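You operate a simulated robot arm through the tools that you are given. There is no shell and no other tool. Be economical: measure what you need, move in short steps, check, and stop when the job is done.

You run a simulated robot arm. Do the job below in one go: nothing can be reset, and whatever is moved stays where it is left.

JOB
Dose the white cloth, wipe the grease off ringed steel plate and grey block, then unclamp the plate.
Fine: one press of the white wash bottle; cloth back. What is to be rubbed or washed off counts as gone when no trace of it is left.
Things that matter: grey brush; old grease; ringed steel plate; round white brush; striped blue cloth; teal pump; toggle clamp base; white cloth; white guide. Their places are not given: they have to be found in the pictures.

The check looks at the end state, three seconds after you hand in, the way a careful person would. Anything else that was tipped, shoved, dropped, spilled or broken makes it a failure. Flat cloth is picked up by pressing the open fingertips on it (5 to 10 N) and closing them slowly along it; thin cloth reads only 2 to 8 mm in the jaws.

ROBOT AND FRAMES
A 7-joint arm with a two-finger parallel gripper, fixed in place. Base frame: the origin is at the foot of the arm, x ahead of it, y to its left, z up; the work surface is at about z = 0.86. Lengths are in m, angles in rad, forces in N, time in s.
With the tool pointing down near the work surface it reaches from about 0.32 to 0.74 m from the base axis. Its first joint turns from -2.007 to 2.007 rad. Payload 3.91 kg.
The tool frame sits at the grasp point between the pads (the TCP): z along the fingers, y along the line on which they close. The tips reach 0.03 m beyond it. The gripper opens to 0.11 m. The fingers are 0.02 m wide and 0.01 m thick; the gripper's body (0.048 by 0.112 m) begins 0.055 m behind the TCP.
Orientation is told as [roll, pitch, yaw] about the base's x, y, z axes, in that order, counted from this pose: with the fingers straight down and closing along the base's y, the tool's x points along the base's -x, its y along +y and its z along -z.

CONTROLS
- The arm moves only by the tool move_arm. Its argument "motion" is a list of rows, each a list of 7 numbers: the shift along the tool's x, y, z in m, then the turn, a rotation vector about the tool's x, y, z in rad, then the closure, from 0 (fully open) to 1 (shut). In form: [[x, y, z, rx, ry, rz, claw], ...]. A call has 1 to 10 rows; each row is the pose to reach, as a shift and turn from the pose commanded when the call began, along the tool's axes at that moment. A row lasts 0.2 s, in which the tool goes at most 0.05 m and 0.15 rad; a call with a longer step from one row to the next is refused whole, and so is a gripper value outside its range. A pose out of reach is approached as far as the arm can. The call stops where the force on the tool passes 40 N (or 10 N more than at its start, if that is more) or the arm is blocked; 0.2 s more then pass. Each finger travels about 0.108 m/s and halts on what it meets, pressing with about 27 N; the grip force reading is that of the motor and also rises with nothing between the fingers. The clock runs only during rows and for 0.2 s after the last one: add rows that repeat a pose to give the fingers time. The reply holds the time, the measured pose of the TCP, the force on the tool along the base axes, the opening and the grip force, in the units named above and with some noise, with the torque about the TCP (base axes, N m) and any sound that the robot's microphone picked up.
- Cameras (640 x 400 px; columns grow to the right, rows downward): "scene" is fixed at [0.0512, 0.651, 1.4854]; the picture's right is [-0.51, -0.86, 0.00], its down [-0.50, 0.30, -0.82] and it looks along [0.70, -0.42, -0.58] (base axes); focal length 370 px, centre (320, 200). "wrist" rides on the gripper at [0.072, 0.017, -0.103] in the tool frame; the picture's right is [-0.23, 0.97, 0.00], its down [-0.76, -0.18, -0.62] and it looks along [-0.61, -0.14, 0.78] (tool axes); focal length 222 px, centre (320, 200).
- get_image(camera): a new picture of that camera. The clock stands still meanwhile.
- slide_trunk(by): slides the trunk up (or, below 0, down) by that many m; the arm rides with it, the base frame stays. It gives what a move gives, with no picture.
- locate(camera, pixels): for up to 12 pixels [column, row] of the newest picture of that camera ("zoom" is the newest enlarged one), the place [x, y, z] in the base frame of the surface seen there, good to about 0.003 m. The clock stands still meanwhile.
- close_up(camera, box): a new picture of the part [left, top, right, bottom] of that camera's present view, enlarged. The clock stands still meanwhile.
- hand_in(): hands the job in; it is judged then, once.

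Keep the steps short. Do not move on a guess: measure, check each grasp and each placing, and mend mistakes. In all there are 80 turns and 46 pictures (those below and enlarged ones count). Leave the gripper open and the arm clear of the work at the hand-in unless told otherwise, and finish with a single line.

The tools are called after ">>>" as name(argument=value, ...) on one line, values as JSON. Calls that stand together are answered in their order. move_arm: Moves the arm, as the interface text tells. Its arguments: {"type":"object","properties":{"motion":{"type":"array"}},"required":["motion"]} The other tools are called the same way: slide_trunk (by) slides the trunk up or down; get_image (camera) takes a picture; locate (camera, pixels) gives the place of the surface under pixels of a picture; close_up (camera, box) takes an enlarged picture of a part of a camera's view; hand_in () hands the job in.

At the start:

```text
t: 0.0
tcp_pos: [0.4954, 0.2225, 1.2513]
orientation: [0.0, 0.001, -0.001]
wrist_force: [0.2, 0.6, 0.1]
moment: [-0.03, -0.01, -0.01]
width: 0.1099
finger_force: 0.1
trunk travel left (down, up): [-0.825, 0.165]
```

scene: 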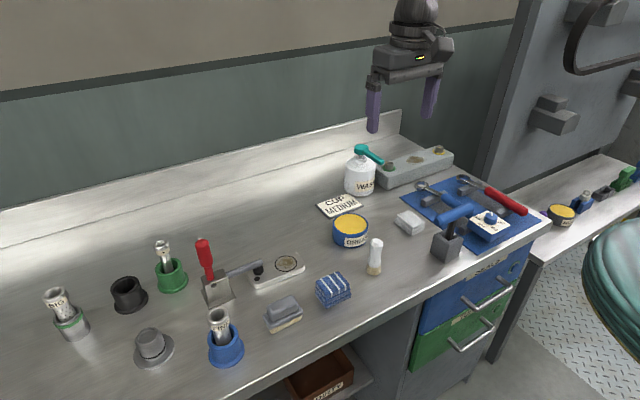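
wrist: 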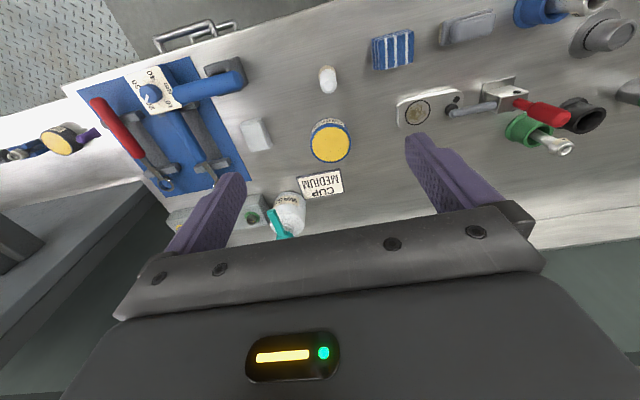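

I see the bench with a wash bottle (teal pump), a white cloth pad near (410,222), a clamp with a plate near (275,270). First I'll enlarge the key areas.

>>> close_up(camera="scene", box=[180, 220, 340, 320])

>>> close_up(camera="scene", box=[310, 130, 550, 280])

```text
4.00 times, centred on (260, 270) of scene
```

zoom: 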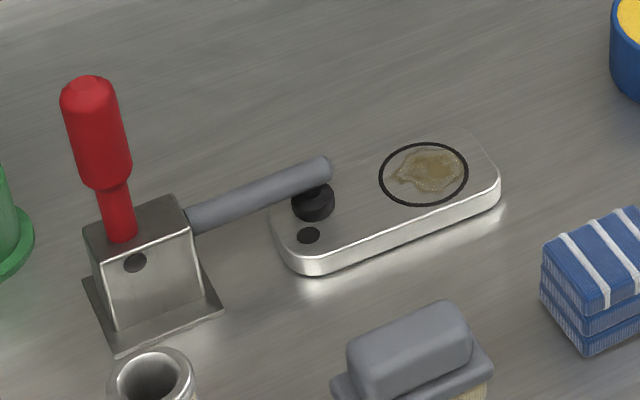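

```text
2.67 times, centred on (430, 205) of scene
```

zoom: 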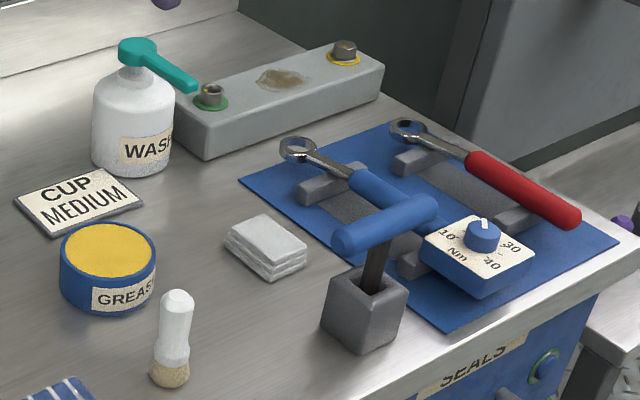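

Next I measure the pump, cloth, block and plate.

>>> locate(camera="zoom", pixels=[[137, 48], [190, 86], [165, 68], [130, 110], [262, 235], [228, 240], [262, 276], [305, 253], [265, 216], [280, 77], [205, 150], [130, 170]])

>>> locate(camera="scene", pixels=[[286, 263], [304, 268], [258, 267], [257, 279], [203, 243], [210, 275], [261, 261], [250, 283], [296, 254], [207, 279], [228, 270], [235, 271]])

>>> locate(camera="zoom", pixels=[[208, 97], [344, 50], [255, 82], [310, 75], [300, 68], [175, 95], [205, 120], [383, 68], [340, 40], [80, 195], [108, 250], [177, 300]])

```text
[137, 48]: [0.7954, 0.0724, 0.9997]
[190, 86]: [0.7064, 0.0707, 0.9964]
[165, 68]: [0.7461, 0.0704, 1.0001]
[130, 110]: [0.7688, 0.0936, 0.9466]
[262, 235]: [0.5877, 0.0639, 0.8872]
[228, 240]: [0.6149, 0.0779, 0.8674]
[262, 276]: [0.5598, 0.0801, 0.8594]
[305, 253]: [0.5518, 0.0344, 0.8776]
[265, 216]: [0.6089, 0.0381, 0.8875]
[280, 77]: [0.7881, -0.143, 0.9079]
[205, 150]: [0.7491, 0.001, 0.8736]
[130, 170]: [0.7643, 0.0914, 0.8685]
```

```text
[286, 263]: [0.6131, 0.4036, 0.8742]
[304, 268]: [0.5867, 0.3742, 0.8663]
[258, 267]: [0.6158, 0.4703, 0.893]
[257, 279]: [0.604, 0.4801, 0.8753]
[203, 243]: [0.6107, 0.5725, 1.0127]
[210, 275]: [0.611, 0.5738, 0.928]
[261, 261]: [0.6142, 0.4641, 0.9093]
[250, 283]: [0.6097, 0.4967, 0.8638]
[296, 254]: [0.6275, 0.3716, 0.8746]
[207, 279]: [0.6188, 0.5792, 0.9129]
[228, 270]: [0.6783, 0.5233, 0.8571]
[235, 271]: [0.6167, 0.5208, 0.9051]
```

```text
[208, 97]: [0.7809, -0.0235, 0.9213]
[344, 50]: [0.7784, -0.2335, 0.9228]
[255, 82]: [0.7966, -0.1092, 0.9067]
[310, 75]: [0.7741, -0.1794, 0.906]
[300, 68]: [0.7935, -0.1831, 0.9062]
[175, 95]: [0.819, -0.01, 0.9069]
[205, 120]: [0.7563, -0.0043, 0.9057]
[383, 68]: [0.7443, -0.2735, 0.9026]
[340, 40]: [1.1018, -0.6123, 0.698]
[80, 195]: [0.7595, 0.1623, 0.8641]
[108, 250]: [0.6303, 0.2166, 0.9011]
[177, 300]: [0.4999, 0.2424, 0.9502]
```

Cloth is about x 0.555–0.612, y 0.036–0.079, top 0.887. Spout tip near (0.70, 0.07, 0.996). Before tilting in I check nearby obstacles (T-handle, brush, tin).

>>> locate(camera="scene", pixels=[[435, 220], [465, 208], [440, 245], [375, 243], [375, 270], [350, 222], [335, 215], [372, 157], [381, 161], [490, 225], [365, 240], [350, 240]])

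>>> close_up(camera="wrist", box=[160, 100, 400, 250])

```text
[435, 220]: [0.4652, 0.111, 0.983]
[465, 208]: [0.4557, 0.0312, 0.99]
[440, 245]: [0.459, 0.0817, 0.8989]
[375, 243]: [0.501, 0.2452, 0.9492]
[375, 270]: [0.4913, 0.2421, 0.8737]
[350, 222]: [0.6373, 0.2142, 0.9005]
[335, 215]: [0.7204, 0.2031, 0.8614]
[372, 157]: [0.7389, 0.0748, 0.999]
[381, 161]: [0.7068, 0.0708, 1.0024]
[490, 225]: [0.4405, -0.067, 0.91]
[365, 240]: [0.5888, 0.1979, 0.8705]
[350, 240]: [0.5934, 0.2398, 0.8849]
```

```text
2.67 times, centred on (280, 175) of wrist
```

zoom: 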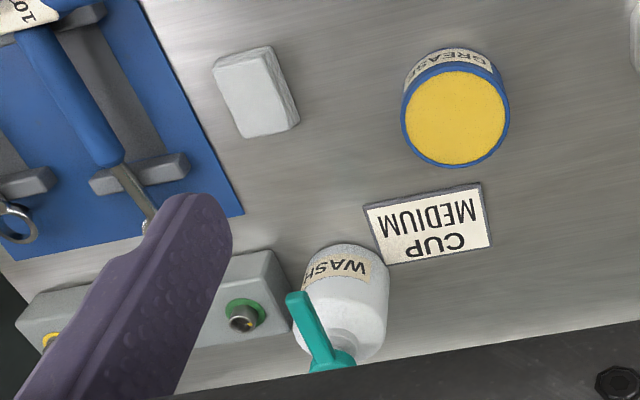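

The T-handle stands at (0.46, 0.03–0.11, 0.99), right behind the cloth, so I'll grasp with the tool yawed −90° (closing along x, wrist on the +y side) and tilted. First: move above the cloth and yaw.

>>> move_arm(motion=[[-0.009, -0.013, 0.018, 0, 0, 0.15, 0], [-0.018, -0.026, 0.036, 0, 0, 0.3, 0], [-0.026, -0.039, 0.054, 0, 0, 0.45, 0], [-0.035, -0.052, 0.072, 0, 0, 0.6, 0], [-0.044, -0.065, 0.09, 0, 0, 0.75, 0], [-0.053, -0.078, 0.108, 0, 0, 0.9, 0], [-0.062, -0.09, 0.126, 0, 0, 1.05, 0], [-0.07, -0.1, 0.144, 0, 0, 1.2, 0], [-0.079, -0.105, 0.162, 0, 0, 1.35, 0], [-0.0876, -0.11, 0.18, 0, 0, 1.5, 0]])

```text
t: 2.2
tcp_pos: [0.5849, 0.1128, 1.072]
orientation: [0.0, 0.0, -1.502]
wrist_force: [0.3, -0.1, -0.8]
moment: [-0.06, 0.02, 0.03]
width: 0.11
finger_force: 0.1
trunk travel left (down, up): [-0.825, 0.165]
```

Over the cloth; now finish the yaw and tilt by 0.5 rad so the fingertips lean towards −y.

>>> move_arm(motion=[[0, 0, 0, 0, 0, 0.069, 0], [0, 0, 0, 0.004, -0.125, 0.069, 0], [0, 0, 0, 0.009, -0.25, 0.069, 0], [0, 0, 0, 0.013, -0.375, 0.069, 0], [0, 0, 0, 0.017, -0.5, 0.069, 0], [0, 0, 0, 0.017, -0.5, 0.069, 0]])

>>> close_up(camera="wrist", box=[80, 0, 560, 300])

```text
t: 3.6
tcp_pos: [0.5821, 0.1122, 1.0725]
orientation: [0.0, -0.501, -1.57]
wrist_force: [-0.1, 0.5, 0.5]
moment: [0.03, 0.04, -0.02]
width: 0.1096
finger_force: 0.0
trunk travel left (down, up): [-0.825, 0.165]
```

```text
1.33 times, centred on (320, 150) of wrist
```

zoom: 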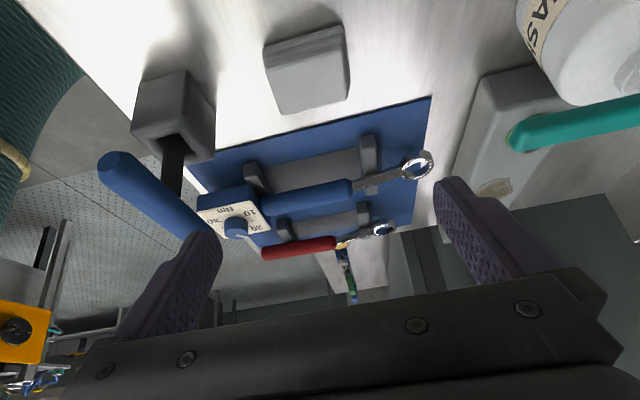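

Now I measure the cloth from here for the grasp.

>>> locate(camera="zoom", pixels=[[268, 52], [342, 30], [348, 90], [280, 110], [308, 75], [264, 45], [340, 24]])

```text
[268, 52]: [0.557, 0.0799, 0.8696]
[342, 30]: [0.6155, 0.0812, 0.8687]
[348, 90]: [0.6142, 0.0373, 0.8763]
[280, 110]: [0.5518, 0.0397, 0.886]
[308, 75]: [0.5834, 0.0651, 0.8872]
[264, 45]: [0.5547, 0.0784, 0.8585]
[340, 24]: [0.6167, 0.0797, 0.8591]
```

Cloth centre (0.584, 0.059). I go down to TCP (0.584, 0.072, 0.899), tips ~8 mm above the bench, fingers open.

>>> move_arm(motion=[[0.012, 0.0005, 0.043, 0, 0, 0, 0], [0.024, 0.001, 0.086, 0, 0, 0, 0], [0.036, 0.0015, 0.129, 0, 0, 0, 0], [0.042, 0.002, 0.15, 0, 0, 0, 0], [0.048, 0.002, 0.1715, 0, 0, 0, 0], [0.048, 0.002, 0.1715, 0, 0, 0, 0]])

```text
t: 5.0
tcp_pos: [0.5857, 0.0749, 0.8975]
orientation: [0.002, -0.5, -1.57]
wrist_force: [-0.8, -0.7, -0.6]
moment: [-0.02, 0.01, 0.02]
width: 0.11
finger_force: 0.1
trunk travel left (down, up): [-0.825, 0.165]
```

Height is right. Close the fingers gradually on the cloth.

>>> move_arm(motion=[[0, 0, 0, 0, 0, 0, 0.3], [0, 0, 0, 0, 0, 0, 0.45], [0, 0, 0, 0, 0, 0, 0.55], [0, 0, 0, 0, 0, 0, 0.65], [0, 0, 0, 0, 0, 0, 0.65]])

>>> close_up(camera="scene", box=[310, 130, 550, 280])

```text
t: 6.2
tcp_pos: [0.5849, 0.0747, 0.8976]
orientation: [0.0, -0.5, -1.568]
wrist_force: [-0.1, 0.0, 0.4]
moment: [0.01, 0.01, 0.0]
width: 0.0688
finger_force: 27.4
trunk travel left (down, up): [-0.825, 0.165]
```

```text
2.67 times, centred on (430, 205) of scene
```

zoom: 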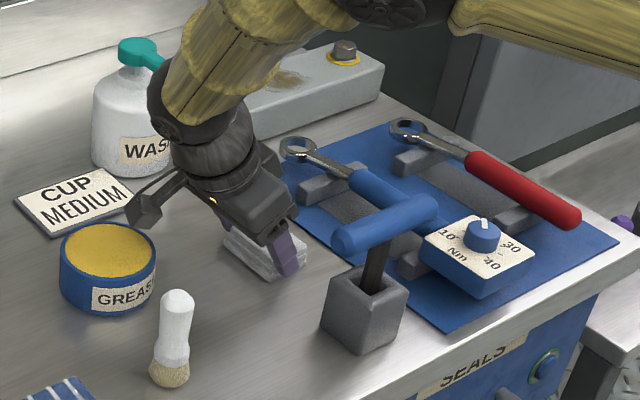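

Grip holds (width 0.069, 27 N). Record the pick pose (0.585, 0.0747, 0.8976). Now lift straight up and start yawing back about the vertical.

>>> move_arm(motion=[[-0.014, 0, -0.026, 0, 0, 0, 0.65], [-0.033, 0, -0.061, 0, 0, 0, 0.65], [-0.053, 0, -0.097, 0, 0, 0, 0.65], [-0.072, 0, -0.132, 0, 0, 0, 0.65], [-0.072, 0, -0.132, -0.067, 0, -0.123, 0.65], [-0.072, 0, -0.132, -0.134, 0, -0.246, 0.65], [-0.072, 0, -0.132, -0.201, 0, -0.369, 0.65], [-0.072, 0, -0.132, -0.268, 0, -0.492, 0.65], [-0.072, 0, -0.132, -0.335, 0, -0.615, 0.65], [-0.072, 0, -0.132, -0.402, 0, -0.738, 0.65]])

```text
t: 8.4
tcp_pos: [0.5862, 0.0718, 1.0474]
orientation: [-0.001, -0.5, -0.728]
wrist_force: [-0.2, -0.5, -0.8]
moment: [-0.01, 0.01, 0.02]
width: 0.0689
finger_force: 26.5
trunk travel left (down, up): [-0.825, 0.165]
```

Still held. Complete the yaw and shift to x ≈ 0.64, staying high.

>>> move_arm(motion=[[-0.007, 0.007, 0.004, -0.0697, 0, -0.1278, 0.65], [-0.014, 0.014, 0.008, -0.1394, 0, -0.2556, 0.65], [-0.021, 0.021, 0.012, -0.209, 0, -0.3834, 0.65], [-0.029, 0.028, 0.016, -0.279, 0, -0.511, 0.65], [-0.036, 0.035, 0.0196, -0.3485, 0, -0.639, 0.65], [-0.036, 0.035, 0.0196, -0.3485, 0, -0.639, 0.65]])

>>> get_image(camera="wrist")

```text
t: 9.8
tcp_pos: [0.6404, 0.0719, 1.0475]
orientation: [-0.003, -0.5, 0.002]
wrist_force: [0.2, 0.6, -0.4]
moment: [-0.01, 0.01, 0.03]
width: 0.0689
finger_force: 27.2
trunk travel left (down, up): [-0.825, 0.165]
```

```text
38 pictures are left
```

wrist: 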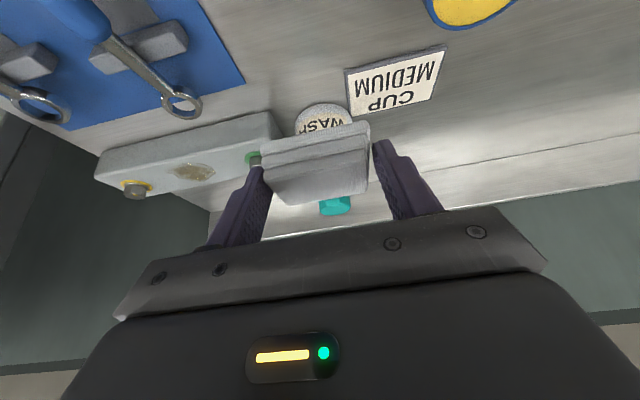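

Cloth is held squarely. Descend at x 0.64 to just above the bench, then slide forward under the spout to cloth centre (0.703, 0.071).

>>> move_arm(motion=[[0.018, 0, 0.032, 0, 0, 0, 0.65], [0.036, 0, 0.065, 0, 0, 0, 0.65], [0.053, 0, 0.097, 0, 0, 0, 0.65], [0.0694, 0, 0.1275, 0, 0, 0, 0.65], [0.055, 0, 0.135, 0, 0, 0, 0.65], [0.041, 0, 0.1425, 0, 0, 0, 0.65], [0.0285, 0, 0.1495, 0, 0, 0, 0.65], [0.0285, 0, 0.1495, 0, 0, 0, 0.65], [0.03, 0, 0.152, 0, 0, 0, 0.65], [0.03, 0, 0.152, 0, 0, 0, 0.65]])

>>> close_up(camera="scene", box=[310, 110, 470, 210])

```text
t: 12.0
tcp_pos: [0.68, 0.0692, 0.9013]
orientation: [-0.001, -0.496, 0.0]
wrist_force: [-30.1, -5.8, 5.8]
moment: [0.04, 0.85, 0.88]
width: 0.0709
finger_force: 27.4
trunk travel left (down, up): [-0.825, 0.165]
```

```text
4.00 times, centred on (390, 160) of scene
```

zoom: 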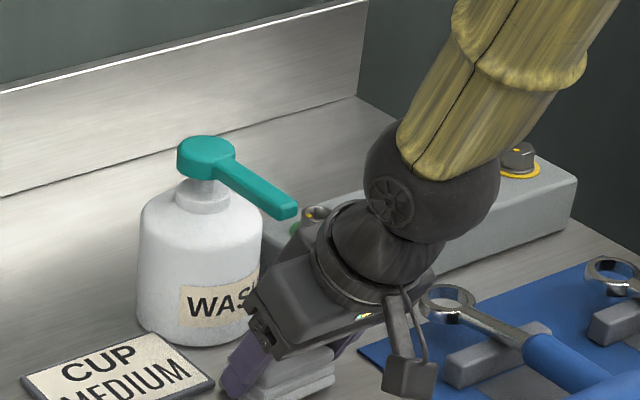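

Blocked with −30 N in x. I back off 2 cm right away, then look at what was touched.

>>> move_arm(motion=[[0.01, 0, -0.006, 0, 0, 0, 0.65], [0.018, 0, -0.012, 0, 0, 0, 0.65], [0.018, 0, -0.012, 0, 0, 0, 0.65]])

>>> get_image(camera="scene")

```text
t: 12.8
tcp_pos: [0.6654, 0.0713, 0.9024]
orientation: [0.0, -0.501, -0.001]
wrist_force: [-1.0, 0.0, -0.2]
moment: [-0.01, 0.02, 0.0]
width: 0.0705
finger_force: 26.7
trunk travel left (down, up): [-0.825, 0.165]
```

```text
36 pictures are left
```

scene: 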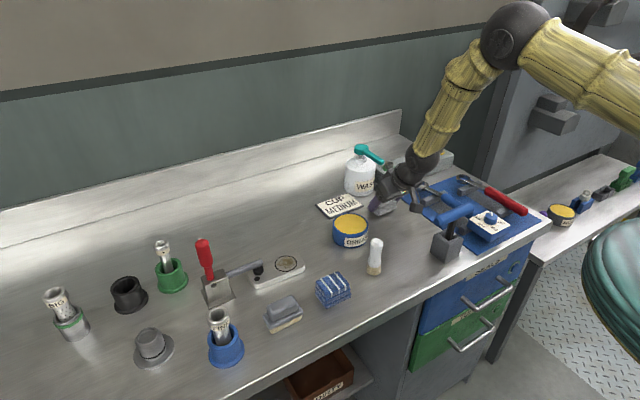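

>>> close_up(camera="scene", box=[310, 135, 438, 215])

>>> locate(camera="zoom", pixels=[[235, 260], [225, 290], [245, 290], [265, 340], [245, 335], [230, 330], [308, 350], [355, 135], [250, 230], [200, 290], [290, 300], [270, 270]])

```text
5.00 times, centred on (374, 175) of scene
```

zoom: 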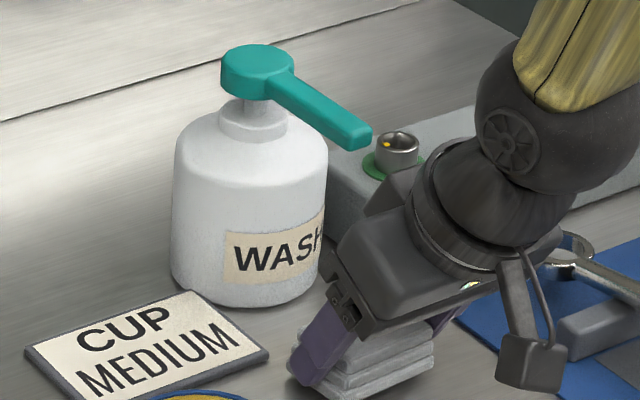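

```text
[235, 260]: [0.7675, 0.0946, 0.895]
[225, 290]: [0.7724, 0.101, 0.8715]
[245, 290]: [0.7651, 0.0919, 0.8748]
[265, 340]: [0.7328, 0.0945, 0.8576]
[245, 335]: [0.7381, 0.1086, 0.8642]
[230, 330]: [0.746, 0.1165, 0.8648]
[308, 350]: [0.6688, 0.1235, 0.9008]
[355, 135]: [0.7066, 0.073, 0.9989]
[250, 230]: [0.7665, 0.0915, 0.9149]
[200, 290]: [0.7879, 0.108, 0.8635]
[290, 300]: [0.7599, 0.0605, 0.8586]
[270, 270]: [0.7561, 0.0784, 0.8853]
```

The card's right corner (~(0.72, 0.105), top 0.864) is what the cloth's left end met; nothing visibly moved. I measure that corner and the spout end exactly.

>>> locate(camera="zoom", pixels=[[262, 350], [258, 347], [250, 352], [368, 132], [364, 143], [360, 128], [300, 95], [250, 65], [262, 50], [190, 294], [30, 350], [90, 395]])

```text
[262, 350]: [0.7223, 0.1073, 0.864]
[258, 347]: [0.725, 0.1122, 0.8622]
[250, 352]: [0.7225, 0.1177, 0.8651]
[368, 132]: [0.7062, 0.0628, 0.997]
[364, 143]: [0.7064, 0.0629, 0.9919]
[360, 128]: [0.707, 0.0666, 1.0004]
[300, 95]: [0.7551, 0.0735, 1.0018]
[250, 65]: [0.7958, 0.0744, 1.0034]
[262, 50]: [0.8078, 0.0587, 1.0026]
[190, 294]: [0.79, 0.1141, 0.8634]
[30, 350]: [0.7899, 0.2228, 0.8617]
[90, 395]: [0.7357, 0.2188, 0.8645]
```

Shift 16 mm to −y (clear of the card), then forward to x 0.693, then down 4 mm.

>>> move_arm(motion=[[0, -0.008, 0, 0, 0, 0, 0.65], [0, -0.016, 0, 0, 0, 0, 0.65], [-0.012, -0.016, 0.0067, 0, 0, 0, 0.65], [-0.0246, -0.016, 0.0134, 0, 0, 0, 0.65], [-0.0246, -0.016, 0.0134, 0, 0, 0, 0.65], [-0.0227, -0.016, 0.0169, 0, 0, 0, 0.65], [-0.0227, -0.016, 0.0169, 0, 0, 0, 0.65]])

```text
t: 14.4
tcp_pos: [0.6924, 0.0561, 0.899]
orientation: [0.0, -0.506, 0.0]
wrist_force: [0.2, 2.1, 10.1]
moment: [-0.15, -0.41, 0.09]
width: 0.0701
finger_force: 27.4
trunk travel left (down, up): [-0.825, 0.165]
```

The cloth rests on the bench under the spout (10 N up). Open the fingers and back out along the tool axis.

>>> move_arm(motion=[[0, 0, 0, 0, 0, 0, 0.3], [0, 0, 0, 0, 0, 0, 0.15], [0, 0, 0, 0, 0, 0, 0.15], [0, 0, -0.02, 0, 0, 0, 0.15], [0, 0, -0.05, 0, 0, 0, 0.15], [0, 0, -0.095, 0, 0, 0, 0.15], [0, 0, -0.14, 0, 0, 0, 0.15], [0, 0, -0.18, 0, 0, 0, 0.15], [0, 0, -0.2, 0, 0, 0, 0.6], [0, 0, -0.2, 0, 0, 0, 1]])

>>> close_up(camera="scene", box=[310, 110, 470, 210])

```text
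t: 16.6
tcp_pos: [0.5967, 0.0557, 1.0734]
orientation: [-0.001, -0.499, 0.0]
wrist_force: [-0.1, 0.5, -0.2]
moment: [-0.06, -0.04, 0.02]
width: 0.0
finger_force: 27.2
trunk travel left (down, up): [-0.825, 0.165]
```

```text
4.00 times, centred on (390, 160) of scene
```

zoom: 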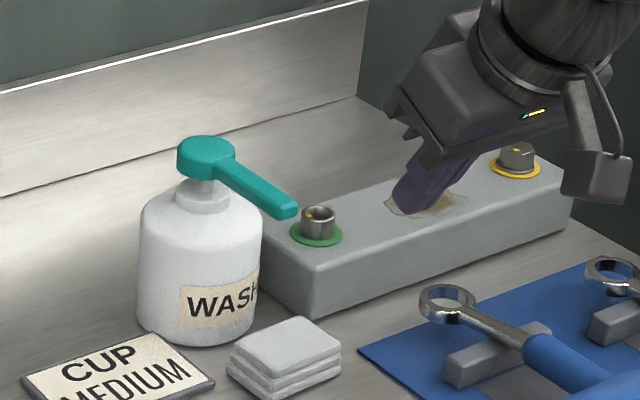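

The cloth lies under the spout. Verify its position and the pump head centre.

>>> locate(camera="zoom", pixels=[[236, 350], [293, 320], [338, 352], [275, 377], [285, 350], [207, 150], [190, 150], [225, 150], [207, 140], [290, 208], [275, 200], [180, 165]])

```text
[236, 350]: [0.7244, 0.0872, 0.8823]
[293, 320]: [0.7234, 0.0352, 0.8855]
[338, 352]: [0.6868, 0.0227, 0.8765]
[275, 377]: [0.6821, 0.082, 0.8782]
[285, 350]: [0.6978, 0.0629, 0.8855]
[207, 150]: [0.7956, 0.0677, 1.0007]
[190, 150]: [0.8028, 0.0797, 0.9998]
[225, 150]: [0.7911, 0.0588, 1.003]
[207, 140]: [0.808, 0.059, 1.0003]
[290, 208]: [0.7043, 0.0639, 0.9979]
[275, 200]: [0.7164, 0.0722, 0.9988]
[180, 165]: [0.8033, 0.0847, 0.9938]
```

Cloth x 0.684–0.726, y 0.024–0.087, spout at (0.705, 0.068): good. Move the closed fingers above the pump head (0.797, 0.07), 7 cm... about 4 cm clear.

>>> move_arm(motion=[[-0.034, 0.003, 0.0185, 0, 0, 0, 1], [-0.068, 0.006, 0.037, 0, 0, 0, 1], [-0.102, 0.009, 0.0556, 0, 0, 0, 1], [-0.136, 0.012, 0.074, 0, 0, 0, 1], [-0.1697, 0.0143, 0.0926, 0, 0, 0, 1], [-0.1697, 0.0143, 0.0926, 0, 0, 0, 1]])

>>> close_up(camera="scene", box=[310, 110, 470, 210])

```text
t: 18.0
tcp_pos: [0.7892, 0.0683, 1.0728]
orientation: [-0.002, -0.497, -0.003]
wrist_force: [-0.3, 0.4, 1.2]
moment: [0.0, -0.04, -0.03]
width: 0.0
finger_force: 27.3
trunk travel left (down, up): [-0.825, 0.165]
```

```text
4.00 times, centred on (390, 160) of scene
```

zoom: 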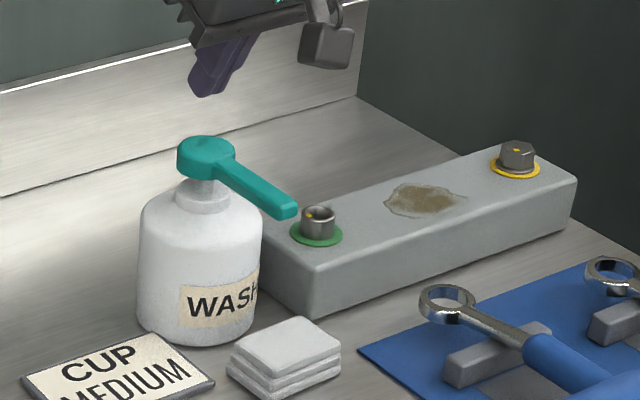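

Centred above the head. Press down slowly: contact expected after ~39 mm, continue to ~13 mm stroke; watch force and sound.

>>> move_arm(motion=[[0.0096, 0, 0.0176, 0, 0, 0, 1], [0.0163, 0, 0.0299, 0, 0, 0, 1], [0.0182, 0, 0.0334, 0, 0, 0, 1], [0.0196, 0, 0.036, 0, 0, 0, 1], [0.0211, 0, 0.0386, 0, 0, 0, 1], [0.0225, 0, 0.0413, 0, 0, 0, 1], [0.0239, 0, 0.0439, 0, 0, 0, 1], [0.0249, 0, 0.0457, 0, 0, 0, 1]])

```text
t: 19.8
tcp_pos: [0.7891, 0.0698, 1.0232]
orientation: [0.001, -0.502, 0.0]
wrist_force: [2.0, -0.8, 5.0]
moment: [-0.03, -0.06, -0.04]
width: 0.0
finger_force: 27.3
trunk travel left (down, up): [-0.825, 0.165]
```

5 N spring force, still moving; continue the same press slowly to its stop.

>>> move_arm(motion=[[0.001, 0, 0.0018, 0, 0, 0, 1], [0.0019, 0, 0.0035, 0, 0, 0, 1], [0.0029, 0, 0.0053, 0, 0, 0, 1], [0.0038, 0, 0.007, 0, 0, 0, 1]])

>>> close_up(camera="scene", box=[310, 110, 470, 210])

```text
t: 20.8
tcp_pos: [0.7895, 0.0698, 1.0193]
orientation: [0.0, -0.508, 0.0]
wrist_force: [-0.5, 2.0, 26.3]
moment: [-0.01, -0.13, 0.01]
width: 0.0
finger_force: 27.4
trunk travel left (down, up): [-0.825, 0.165]
```

```text
4.00 times, centred on (390, 160) of scene
```

zoom: 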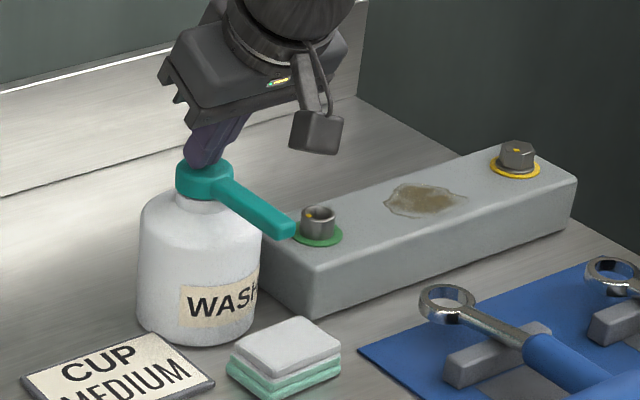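

Stop reached at 26 N and the cloth's lower layers turned teal: dosed. Lift straight off, then return to the approach point behind the cloth and open.

>>> move_arm(motion=[[-0.012, 0, -0.022, 0, 0, 0, 1], [-0.0287, 0, -0.0527, 0, 0, 0, 1], [0.005, -0.003, -0.071, 0, 0, 0, 1], [0.039, -0.006, -0.09, 0, 0, 0, 1], [0.073, -0.009, -0.108, 0, 0, 0, 1], [0.107, -0.012, -0.127, 0, 0, 0, 1], [0.141, -0.0143, -0.1453, 0, 0, 0, 0.6], [0.141, -0.0143, -0.1453, 0, 0, 0, 0.15], [0.141, -0.0143, -0.1453, 0, 0, 0, 0.15], [0.141, -0.0143, -0.1453, 0, 0, 0, 0.15]])

>>> close_up(camera="scene", box=[310, 110, 470, 210])

```text
t: 23.0
tcp_pos: [0.5966, 0.0578, 1.0725]
orientation: [-0.001, -0.501, -0.001]
wrist_force: [-0.4, -0.1, -0.5]
moment: [0.0, 0.01, 0.01]
width: 0.0935
finger_force: 0.0
trunk travel left (down, up): [-0.825, 0.165]
```

```text
4.00 times, centred on (390, 160) of scene
```

zoom: 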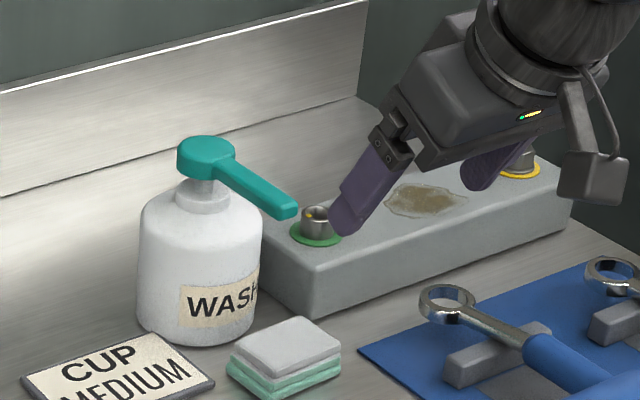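

Pump came back up, bottle upright. Go down along the tool axis onto the cloth and close.

>>> move_arm(motion=[[0, -0.0015, 0.045, 0, 0, 0, 0.15], [0, -0.0015, 0.09, 0, 0, 0, 0.15], [0, -0.0015, 0.13, 0, 0, 0, 0.15], [0, -0.0015, 0.17, 0, 0, 0, 0.15], [0, -0.0015, 0.199, 0, 0, 0, 0.15], [0, -0.0015, 0.199, 0, 0, 0, 0.3], [0, -0.0015, 0.199, 0, 0, 0, 0.45], [0, -0.0015, 0.199, 0, 0, 0, 0.6], [0, -0.0015, 0.199, 0, 0, 0, 0.65], [0, -0.0015, 0.199, 0, 0, 0, 0.65]])

```text
t: 25.2
tcp_pos: [0.692, 0.0538, 0.8991]
orientation: [-0.001, -0.499, 0.001]
wrist_force: [-0.2, -0.8, 1.0]
moment: [0.02, 0.04, 0.0]
width: 0.0696
finger_force: 27.0
trunk travel left (down, up): [-0.825, 0.165]
```

Held again. I measure the block's grease outline in the last enlarged picture, and lift out along the tool axis.

>>> locate(camera="zoom", pixels=[[385, 203], [400, 187], [430, 186], [467, 198], [440, 213], [420, 217], [425, 201], [315, 258], [375, 155], [500, 135], [575, 178], [516, 165]])

>>> move_arm(motion=[[0, 0, -0.03, 0, 0, 0, 0.65], [0, 0, -0.07, 0, 0, 0, 0.65], [0, 0, -0.11, 0, 0, 0, 0.65], [0, 0, -0.15, 0, 0, 0, 0.65], [0, 0, -0.15, 0, 0, 0, 0.65]])

```text
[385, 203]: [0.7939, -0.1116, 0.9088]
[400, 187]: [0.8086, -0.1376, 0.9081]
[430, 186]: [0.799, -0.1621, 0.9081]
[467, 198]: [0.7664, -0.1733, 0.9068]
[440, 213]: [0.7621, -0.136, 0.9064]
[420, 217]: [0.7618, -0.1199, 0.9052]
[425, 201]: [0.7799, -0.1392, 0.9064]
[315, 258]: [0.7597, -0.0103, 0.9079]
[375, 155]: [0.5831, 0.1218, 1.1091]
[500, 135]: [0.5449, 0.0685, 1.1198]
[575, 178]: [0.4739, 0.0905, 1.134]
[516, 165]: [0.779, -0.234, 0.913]
```

```text
t: 26.4
tcp_pos: [0.6194, 0.055, 1.03]
orientation: [0.0, -0.497, -0.002]
wrist_force: [-0.2, -0.2, 0.1]
moment: [-0.01, 0.0, -0.01]
width: 0.0696
finger_force: 27.5
trunk travel left (down, up): [-0.825, 0.165]
```

Grease on the block: x 0.76–0.81, y −0.11…−0.175, top 0.907. Move above it: TCP (0.77, −0.142, 0.98).

>>> move_arm(motion=[[0, -0.045, 0, 0, 0, 0, 0.65], [0, -0.09, 0, 0, 0, 0, 0.65], [-0.022, -0.125, 0.023, 0, 0, 0, 0.65], [-0.05, -0.15, 0.053, 0, 0, 0, 0.65], [-0.078, -0.175, 0.083, 0, 0, 0, 0.65], [-0.1078, -0.197, 0.1158, 0, 0, 0, 0.65], [-0.1078, -0.197, 0.1158, 0, 0, 0, 0.65]])

>>> get_image(camera="wrist")

```text
t: 28.0
tcp_pos: [0.7663, -0.1453, 0.9814]
orientation: [0.001, -0.499, -0.001]
wrist_force: [-0.2, 0.8, -0.5]
moment: [-0.02, -0.03, -0.02]
width: 0.0693
finger_force: 27.0
trunk travel left (down, up): [-0.825, 0.165]
```

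```text
30 pictures are left
```

wrist: 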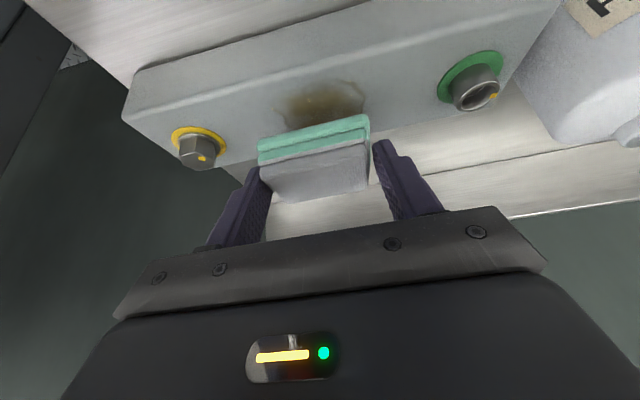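

Cloth bottom faces the grease. Lower onto it gently.

>>> move_arm(motion=[[0.0096, 0.002, 0.0176, 0, 0, 0, 0.65], [0.0144, 0.002, 0.0263, 0, 0, 0, 0.65], [0.0158, 0.002, 0.029, 0, 0, 0, 0.65], [0.0168, 0.002, 0.0307, 0, 0, 0, 0.65], [0.0168, 0.002, 0.0307, 0, 0, 0, 0.65]])

```text
t: 29.2
tcp_pos: [0.7695, -0.1413, 0.9474]
orientation: [-0.002, -0.502, -0.001]
wrist_force: [0.4, -2.7, 8.6]
moment: [0.17, 0.1, 0.02]
width: 0.0691
finger_force: 27.6
trunk travel left (down, up): [-0.825, 0.165]
```

8.6 N contact. Rub back and forth along y with small x offsets.

>>> move_arm(motion=[[0, 0.02, 0, 0, 0, 0, 0.65], [0, 0, 0, 0, 0, 0, 0.65], [0, -0.025, 0, 0, 0, 0, 0.65], [-0.0088, -0.025, 0.0048, 0, 0, 0, 0.65], [-0.0088, 0, 0.0048, 0, 0, 0, 0.65], [-0.0088, 0.02, 0.0048, 0, 0, 0, 0.65], [0.0088, 0.02, -0.0048, 0, 0, 0, 0.65], [0.0088, 0, -0.0048, 0, 0, 0, 0.65], [0.0088, -0.025, -0.0048, 0, 0, 0, 0.65], [0, 0, 0, 0, 0, 0, 0.65]])

>>> close_up(camera="scene", box=[350, 120, 510, 220])

```text
t: 31.4
tcp_pos: [0.7696, -0.1428, 0.9477]
orientation: [-0.005, -0.504, -0.002]
wrist_force: [0.2, -6.1, 16.3]
moment: [0.22, -0.15, -0.11]
width: 0.0693
finger_force: 27.0
trunk travel left (down, up): [-0.825, 0.165]
```

```text
4.00 times, centred on (430, 170) of scene
```

zoom: 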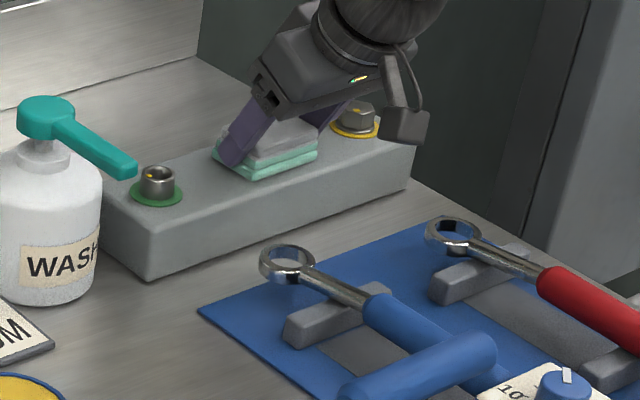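

Rub a second round, including the x ends, then lift to look.

>>> move_arm(motion=[[-0.0105, 0.01, 0.0058, 0, 0, 0, 0.65], [0.0105, 0.015, -0.0058, 0, 0, 0, 0.65], [-0.0105, 0.0, 0.0058, 0, 0, 0, 0.65], [0.0105, -0.005, -0.0058, 0, 0, 0, 0.65], [-0.0105, -0.018, 0.0058, 0, 0, 0, 0.65], [0.0105, -0.02, -0.0058, 0, 0, 0, 0.65], [0, 0, 0, 0, 0, 0, 0.65], [0, 0, -0.04, 0, 0, 0, 0.65], [0.03, 0, -0.075, 0, 0, 0, 0.65], [0.03, 0, -0.075, 0, 0, 0, 0.65]])

>>> close_up(camera="scene", box=[350, 120, 510, 220])

>>> close_up(camera="wrist", box=[120, 0, 520, 250])

```text
t: 33.6
tcp_pos: [0.7079, -0.1393, 0.9961]
orientation: [0.0, -0.499, 0.0]
wrist_force: [-0.1, -0.4, -0.6]
moment: [0.01, -0.01, -0.02]
width: 0.069
finger_force: 27.0
trunk travel left (down, up): [-0.825, 0.165]
```

```text
4.00 times, centred on (430, 170) of scene
```

zoom: 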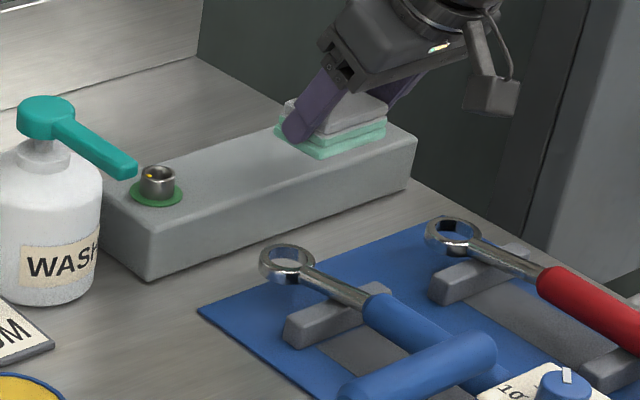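

```text
1.60 times, centred on (320, 125) of wrist
```

zoom: 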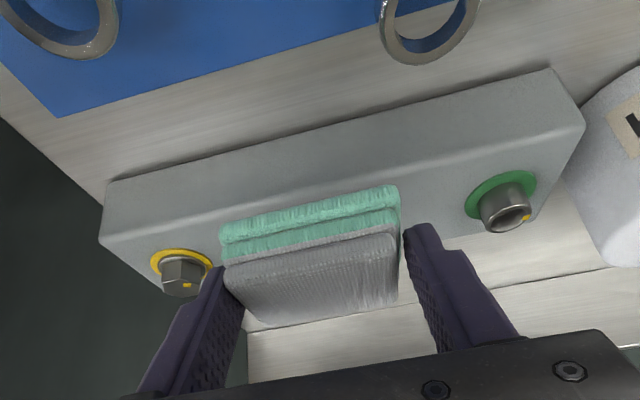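

No grease visible on the uncovered part of the block; I'll recheck it with the arm away. Now lift and travel toward the plate; also measure the plate grease exactly.

>>> move_arm(motion=[[0.009, 0, -0.04, 0, 0, 0, 0.65], [0.018, 0, -0.08, 0, 0, 0, 0.65], [0.027, 0, -0.12, 0, 0, 0, 0.65], [0.0354, 0, -0.1606, 0, 0, 0, 0.65], [0.0354, 0.048, -0.1606, 0, 0, 0, 0.65], [0.0354, 0.096, -0.1606, 0, 0, 0, 0.65], [0.0354, 0.144, -0.1606, 0, 0, 0, 0.65], [0.0354, 0.192, -0.1606, 0, 0, 0, 0.65], [0.0354, 0.24, -0.1606, 0, 0, 0, 0.65], [0.0354, 0.288, -0.1606, 0, 0, 0, 0.65]])

>>> close_up(camera="scene", box=[180, 140, 500, 340])

```text
t: 35.8
tcp_pos: [0.5982, 0.1499, 1.1224]
orientation: [-0.001, -0.499, 0.0]
wrist_force: [-0.8, 0.0, -0.3]
moment: [-0.02, 0.0, -0.03]
width: 0.0688
finger_force: 26.7
trunk travel left (down, up): [-0.825, 0.165]
```

```text
2.00 times, centred on (340, 240) of scene
```

zoom: 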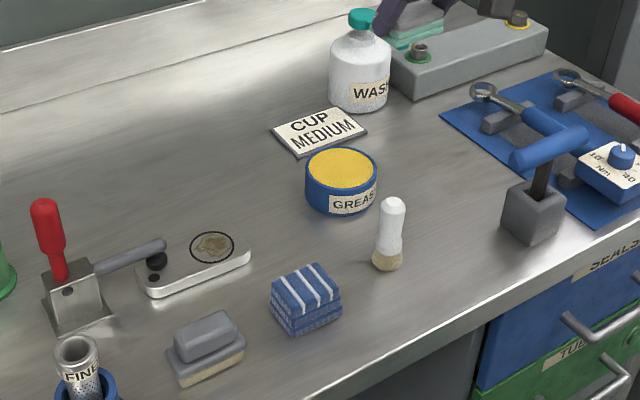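

The block's top at (472, 40) is clean. Now measure the ring and the grease on the plate.

>>> locate(camera="zoom", pixels=[[212, 246], [190, 247], [234, 246], [212, 232], [212, 261], [195, 246], [229, 242], [215, 237], [212, 255], [156, 262], [137, 268], [251, 254]])

```text
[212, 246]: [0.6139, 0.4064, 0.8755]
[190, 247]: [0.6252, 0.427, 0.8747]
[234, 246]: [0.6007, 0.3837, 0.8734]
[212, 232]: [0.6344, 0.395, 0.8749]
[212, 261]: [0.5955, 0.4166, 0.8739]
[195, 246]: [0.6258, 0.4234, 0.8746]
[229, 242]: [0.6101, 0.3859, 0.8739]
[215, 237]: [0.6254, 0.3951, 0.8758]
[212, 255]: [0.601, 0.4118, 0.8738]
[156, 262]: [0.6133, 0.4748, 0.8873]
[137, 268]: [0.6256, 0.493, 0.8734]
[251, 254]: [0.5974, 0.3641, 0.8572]
```

Ring centre (0.6145, 0.406), grease within 23 mm of it; clamp foot starts at y ≈ 0.46. I yaw +90° so the narrow side of the cloth faces the clamp, moving over in y at the same time.

>>> move_arm(motion=[[-0.0014, 0.014, 0.0008, -0.072, 0, -0.1316, 0.65], [-0.0028, 0.028, 0.0016, -0.1437, 0, -0.2634, 0.65], [-0.0042, 0.042, 0.0023, -0.2155, 0, -0.395, 0.65], [-0.0056, 0.056, 0.0031, -0.2874, 0, -0.5268, 0.65], [-0.007, 0.07, 0.0039, -0.359, 0, -0.6585, 0.65], [-0.0084, 0.084, 0.0046, -0.431, 0, -0.79, 0.65], [-0.0098, 0.098, 0.0054, -0.503, 0, -0.922, 0.65], [-0.0112, 0.112, 0.0062, -0.575, 0, -1.0536, 0.65], [-0.0126, 0.126, 0.007, -0.6466, 0, -1.185, 0.65], [-0.014, 0.14, 0.0077, -0.7185, 0, -1.317, 0.65]])

```text
t: 38.0
tcp_pos: [0.6155, 0.289, 1.1203]
orientation: [-0.002, -0.498, 1.501]
wrist_force: [-0.4, 0.5, -1.4]
moment: [-0.03, 0.03, -0.02]
width: 0.0686
finger_force: 27.1
trunk travel left (down, up): [-0.825, 0.165]
```

Finish the yaw and come down to 4 cm above the plate.

>>> move_arm(motion=[[-0.002, 0.0016, 0.0386, -0.0335, 0, -0.0615, 0.65], [-0.004, 0.0032, 0.077, -0.0335, 0, -0.0615, 0.65], [-0.0056, 0.0048, 0.116, -0.0335, 0, -0.0615, 0.65], [-0.0075, 0.0064, 0.155, -0.0335, 0, -0.0615, 0.65], [-0.0094, 0.008, 0.193, -0.0335, 0, -0.0615, 0.65], [-0.0094, 0.008, 0.193, -0.0335, 0, -0.0615, 0.65]])

>>> get_image(camera="wrist")

>>> close_up(camera="scene", box=[180, 190, 372, 310])

```text
t: 39.4
tcp_pos: [0.615, 0.3888, 0.9556]
orientation: [-0.001, -0.5, 1.57]
wrist_force: [-0.1, -0.4, -0.4]
moment: [0.02, -0.02, 0.02]
width: 0.0689
finger_force: 27.0
trunk travel left (down, up): [-0.825, 0.165]
```

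```text
25 pictures are left
```

wrist: 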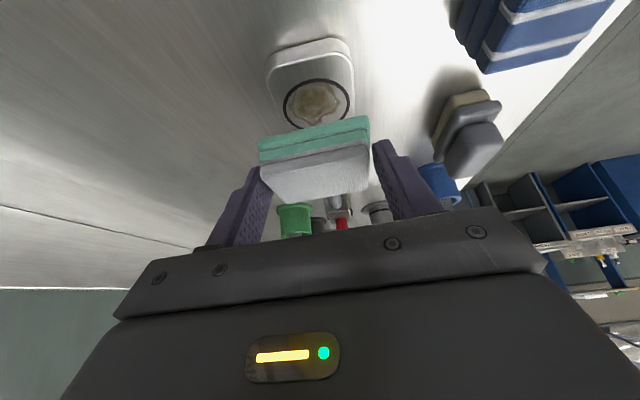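

```text
3.33 times, centred on (276, 250) of scene
```

zoom: 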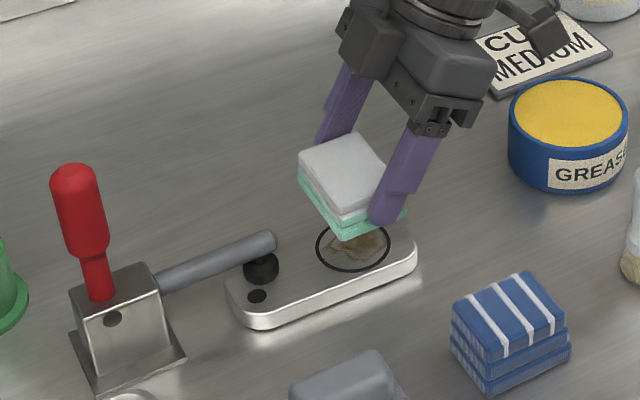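

Well aligned. Lower onto the grease.

>>> move_arm(motion=[[0.0096, 0, 0.0176, 0, 0, 0, 0.65], [0.0168, 0, 0.0307, 0, 0, 0, 0.65], [0.0187, 0, 0.0342, 0, 0, 0, 0.65], [0.0199, 0, 0.0364, 0, 0, 0, 0.65], [0.0199, 0, 0.0364, 0, 0, 0, 0.65]])

```text
t: 40.6
tcp_pos: [0.6165, 0.3875, 0.9156]
orientation: [-0.002, -0.499, 1.568]
wrist_force: [0.8, -1.3, 9.9]
moment: [0.34, 0.23, 0.05]
width: 0.069
finger_force: 26.9
trunk travel left (down, up): [-0.825, 0.165]
```

9.9 N contact. Rub: strokes in x and y of ±12–15 mm, staying clear of the clamp foot.

>>> move_arm(motion=[[0, 0.015, 0, 0, 0, 0, 0.65], [0, -0.015, 0, 0, 0, 0, 0.65], [-0.0088, -0.015, 0.0048, 0, 0, 0, 0.65], [-0.0088, 0.015, 0.0048, 0, 0, 0, 0.65], [0.0114, 0.015, -0.0062, 0, 0, 0, 0.65], [0.0114, -0.015, -0.0062, 0, 0, 0, 0.65], [-0.0088, -0.01, 0.0048, 0, 0, 0, 0.65], [0.0114, 0, -0.0062, 0, 0, 0, 0.65], [-0.0088, 0.01, 0.0048, 0, 0, 0, 0.65], [0, 0, 0, 0, 0, 0, 0.65]])

>>> move_arm(motion=[[0, 0.015, 0, 0, 0, 0, 0.65], [0, -0.015, 0, 0, 0, 0, 0.65], [-0.0088, -0.015, 0.0048, 0, 0, 0, 0.65], [-0.0088, 0.015, 0.0048, 0, 0, 0, 0.65], [0.0114, 0.015, -0.0062, 0, 0, 0, 0.65], [0.0114, -0.015, -0.0062, 0, 0, 0, 0.65], [0, 0, 0, 0, 0, 0, 0.65], [0, 0, -0.04, 0, 0, 0, 0.65], [0, 0, -0.085, 0, 0, 0, 0.65], [0, 0, -0.13, 0, 0, 0, 0.65]])

>>> close_up(camera="scene", box=[180, 190, 372, 310])

```text
t: 42.8
tcp_pos: [0.6161, 0.3896, 0.9152]
orientation: [0.001, -0.499, 1.569]
wrist_force: [-3.5, -0.6, 9.1]
moment: [0.09, -0.1, 0.07]
width: 0.069
finger_force: 27.2
trunk travel left (down, up): [-0.825, 0.165]
```

```text
t: 45.0
tcp_pos: [0.6159, 0.3257, 1.0305]
orientation: [0.001, -0.498, 1.569]
wrist_force: [-0.3, -0.5, 0.0]
moment: [-0.03, 0.0, 0.02]
width: 0.0691
finger_force: 27.6
trunk travel left (down, up): [-0.825, 0.165]
```

```text
3.33 times, centred on (276, 250) of scene
```

zoom: 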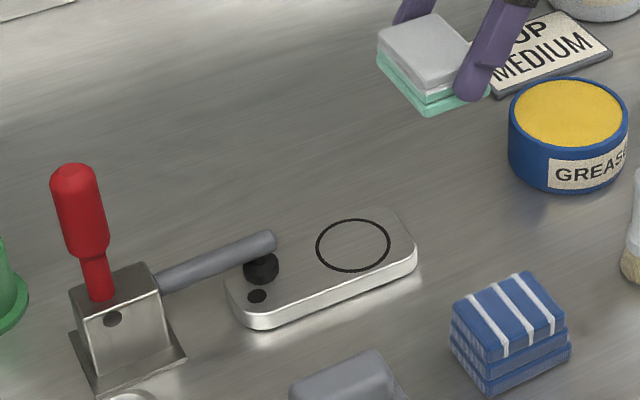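

The plate is clean. Check the block up close before returning the cloth.

>>> close_up(camera="scene", box=[370, 130, 466, 190])

```text
6.67 times, centred on (418, 160) of scene
```

zoom: 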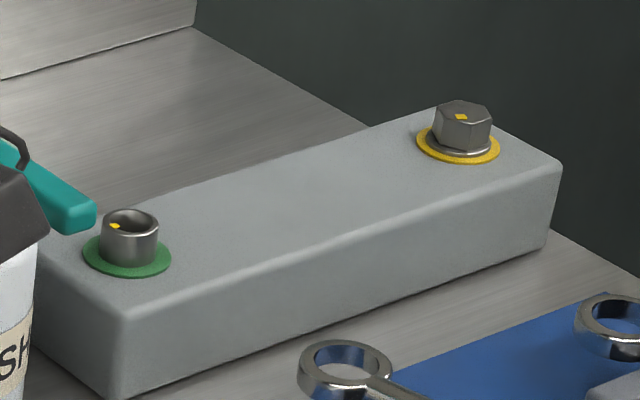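

Block is clean. Take the cloth back: rotate the yaw back toward −90° in two calls while lifting and moving over.

>>> move_arm(motion=[[0.00675, 0.0016, -0.0139, 0.0718, 0, 0.1317, 0.65], [0.0135, 0.0032, -0.0278, 0.1437, 0, 0.2634, 0.65], [0.02025, 0.0048, -0.0417, 0.2155, 0, 0.395, 0.65], [0.027, 0.0064, -0.0556, 0.2874, 0, 0.5268, 0.65], [0.03375, 0.008, -0.0695, 0.359, 0, 0.6585, 0.65], [0.0405, 0.0096, -0.0834, 0.431, 0, 0.79, 0.65], [0.04725, 0.0112, -0.0973, 0.503, 0, 0.922, 0.65], [0.054, 0.0128, -0.1112, 0.575, 0, 1.0536, 0.65], [0.06075, 0.0144, -0.1251, 0.6466, 0, 1.185, 0.65], [0.0675, 0.016, -0.1394, 0.7185, 0, 1.317, 0.65]])

```text
t: 47.2
tcp_pos: [0.5996, 0.1996, 1.1198]
orientation: [0.0, -0.5, 0.066]
wrist_force: [0.5, -0.5, 0.0]
moment: [0.02, 0.02, -0.01]
width: 0.0693
finger_force: 26.6
trunk travel left (down, up): [-0.825, 0.165]
```

>>> move_arm(motion=[[0.0033, -0.0099, 0.0016, 0.0718, 0, 0.1317, 0.65], [0.0067, -0.0198, 0.0032, 0.1437, 0, 0.2634, 0.65], [0.01, -0.0296, 0.0048, 0.2155, 0, 0.395, 0.65], [0.0133, -0.0395, 0.0064, 0.2874, 0, 0.5268, 0.65], [0.0167, -0.0494, 0.008, 0.359, 0, 0.6585, 0.65], [0.02, -0.0593, 0.0096, 0.431, 0, 0.79, 0.65], [0.0233, -0.0692, 0.0112, 0.503, 0, 0.922, 0.65], [0.0266, -0.079, 0.0128, 0.575, 0, 1.0536, 0.65], [0.03, -0.0889, 0.0144, 0.6466, 0, 1.185, 0.65], [0.0333, -0.0988, 0.016, 0.7185, 0, 1.317, 0.65]])

```text
t: 49.4
tcp_pos: [0.5845, 0.1009, 1.0874]
orientation: [0.0, -0.501, -1.436]
wrist_force: [0.3, -0.2, -0.9]
moment: [0.02, 0.03, 0.0]
width: 0.0687
finger_force: 26.8
trunk travel left (down, up): [-0.825, 0.165]
```

Finish the yaw and descend to 3 cm above the cloth's original spot.

>>> move_arm(motion=[[0, 0, 0, 0.0642, 0, 0.1177, 0.65], [0.0128, -0.0009, 0.0377, 0.0642, 0, 0.1177, 0.65], [0.0257, -0.0018, 0.0754, 0.0642, 0, 0.1177, 0.65], [0.0386, -0.0028, 0.1131, 0.0642, 0, 0.1177, 0.65], [0.0514, -0.0037, 0.1508, 0.0642, 0, 0.1177, 0.65], [0.0514, -0.0037, 0.1508, 0.0642, 0, 0.1177, 0.65]])

```text
t: 50.8
tcp_pos: [0.5816, 0.0724, 0.9314]
orientation: [-0.002, -0.498, -1.565]
wrist_force: [-0.1, -0.1, -0.3]
moment: [-0.01, -0.04, 0.01]
width: 0.0688
finger_force: 26.6
trunk travel left (down, up): [-0.825, 0.165]
```

Lower to contact.

>>> move_arm(motion=[[0.0096, 0.002, 0.0176, 0, 0, 0, 0.65], [0.0144, 0.002, 0.0263, 0, 0, 0, 0.65], [0.0156, 0.002, 0.0286, 0, 0, 0, 0.65], [0.0156, 0.002, 0.0286, 0, 0, 0, 0.65]])

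```text
t: 51.8
tcp_pos: [0.5852, 0.0722, 0.8997]
orientation: [-0.001, -0.5, -1.566]
wrist_force: [0.1, 1.1, -0.5]
moment: [0.03, 0.0, -0.01]
width: 0.0689
finger_force: 27.1
trunk travel left (down, up): [-0.825, 0.165]
```

One more millimetre, then open and back out along the tool axis.

>>> move_arm(motion=[[0.0006, 0, 0.0011, 0, 0, 0, 0.65], [0.0006, 0, 0.0011, 0, 0, 0, 0.4], [0.0006, 0, 0.0011, 0, 0, 0, 0.15], [0.0006, 0, 0.0011, 0, 0, 0, 0.15], [0, 0, -0.02, 0, 0, 0, 0.15], [0, 0, -0.06, 0, 0, 0, 0.15], [0, 0, -0.105, 0, 0, 0, 0.15], [0, 0, -0.15, 0, 0, 0, 0.15], [0, 0, -0.195, 0, 0, 0, 0.15], [0, 0, -0.24, 0, 0, 0, 0.15]])

>>> close_up(camera="scene", box=[310, 130, 550, 280])

>>> locate(camera="zoom", pixels=[[262, 235], [228, 240], [262, 276], [305, 253], [265, 216], [137, 48]])

```text
t: 54.0
tcp_pos: [0.5858, 0.1857, 1.1091]
orientation: [-0.001, -0.501, -1.566]
wrist_force: [0.3, -1.0, -0.2]
moment: [0.0, 0.03, 0.01]
width: 0.0935
finger_force: 0.0
trunk travel left (down, up): [-0.825, 0.165]
```

```text
2.67 times, centred on (430, 205) of scene
```

zoom: 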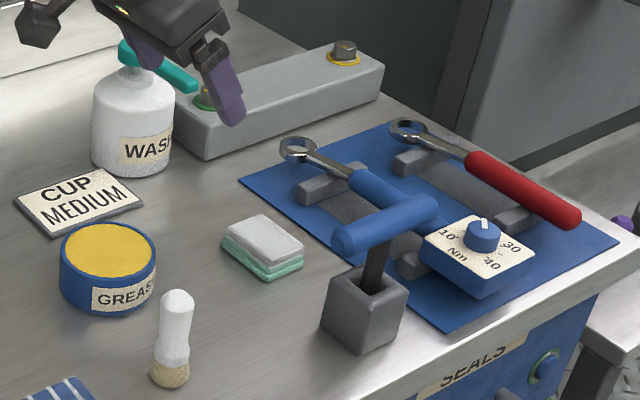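

```text
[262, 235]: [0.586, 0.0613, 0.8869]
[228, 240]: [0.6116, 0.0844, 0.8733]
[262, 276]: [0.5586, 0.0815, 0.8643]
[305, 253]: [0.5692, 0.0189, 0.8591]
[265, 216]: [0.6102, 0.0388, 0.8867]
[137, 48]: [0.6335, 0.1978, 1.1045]
```

Cloth is back in place (within ~2 mm), dosed and unshifted surroundings. Now the clamp: enlarge and measure it.

>>> close_up(camera="scene", box=[150, 225, 310, 325])

>>> locate(camera="zoom", pixels=[[208, 62], [215, 115], [222, 155], [235, 195], [237, 220], [255, 242], [330, 190], [420, 152], [215, 322], [285, 230], [100, 200], [130, 230]])

```text
4.00 times, centred on (230, 275) of scene
```

zoom: 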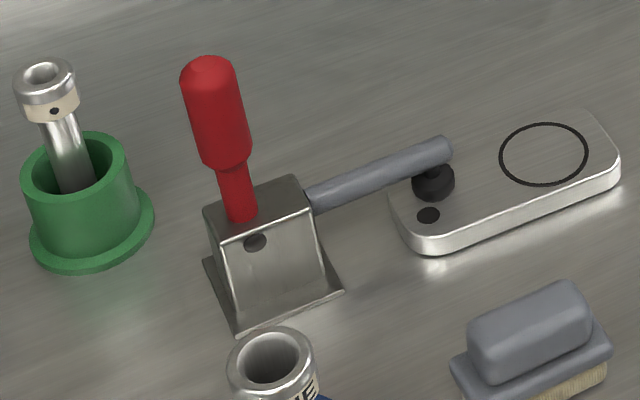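

```text
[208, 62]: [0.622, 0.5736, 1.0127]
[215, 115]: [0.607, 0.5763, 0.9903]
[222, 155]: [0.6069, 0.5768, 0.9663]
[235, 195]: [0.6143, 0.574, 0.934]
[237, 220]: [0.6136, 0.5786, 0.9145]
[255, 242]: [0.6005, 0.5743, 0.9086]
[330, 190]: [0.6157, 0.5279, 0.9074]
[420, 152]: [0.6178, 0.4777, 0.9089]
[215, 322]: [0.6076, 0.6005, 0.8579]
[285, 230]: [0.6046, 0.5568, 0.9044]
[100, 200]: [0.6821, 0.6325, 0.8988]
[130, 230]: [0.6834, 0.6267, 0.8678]
```

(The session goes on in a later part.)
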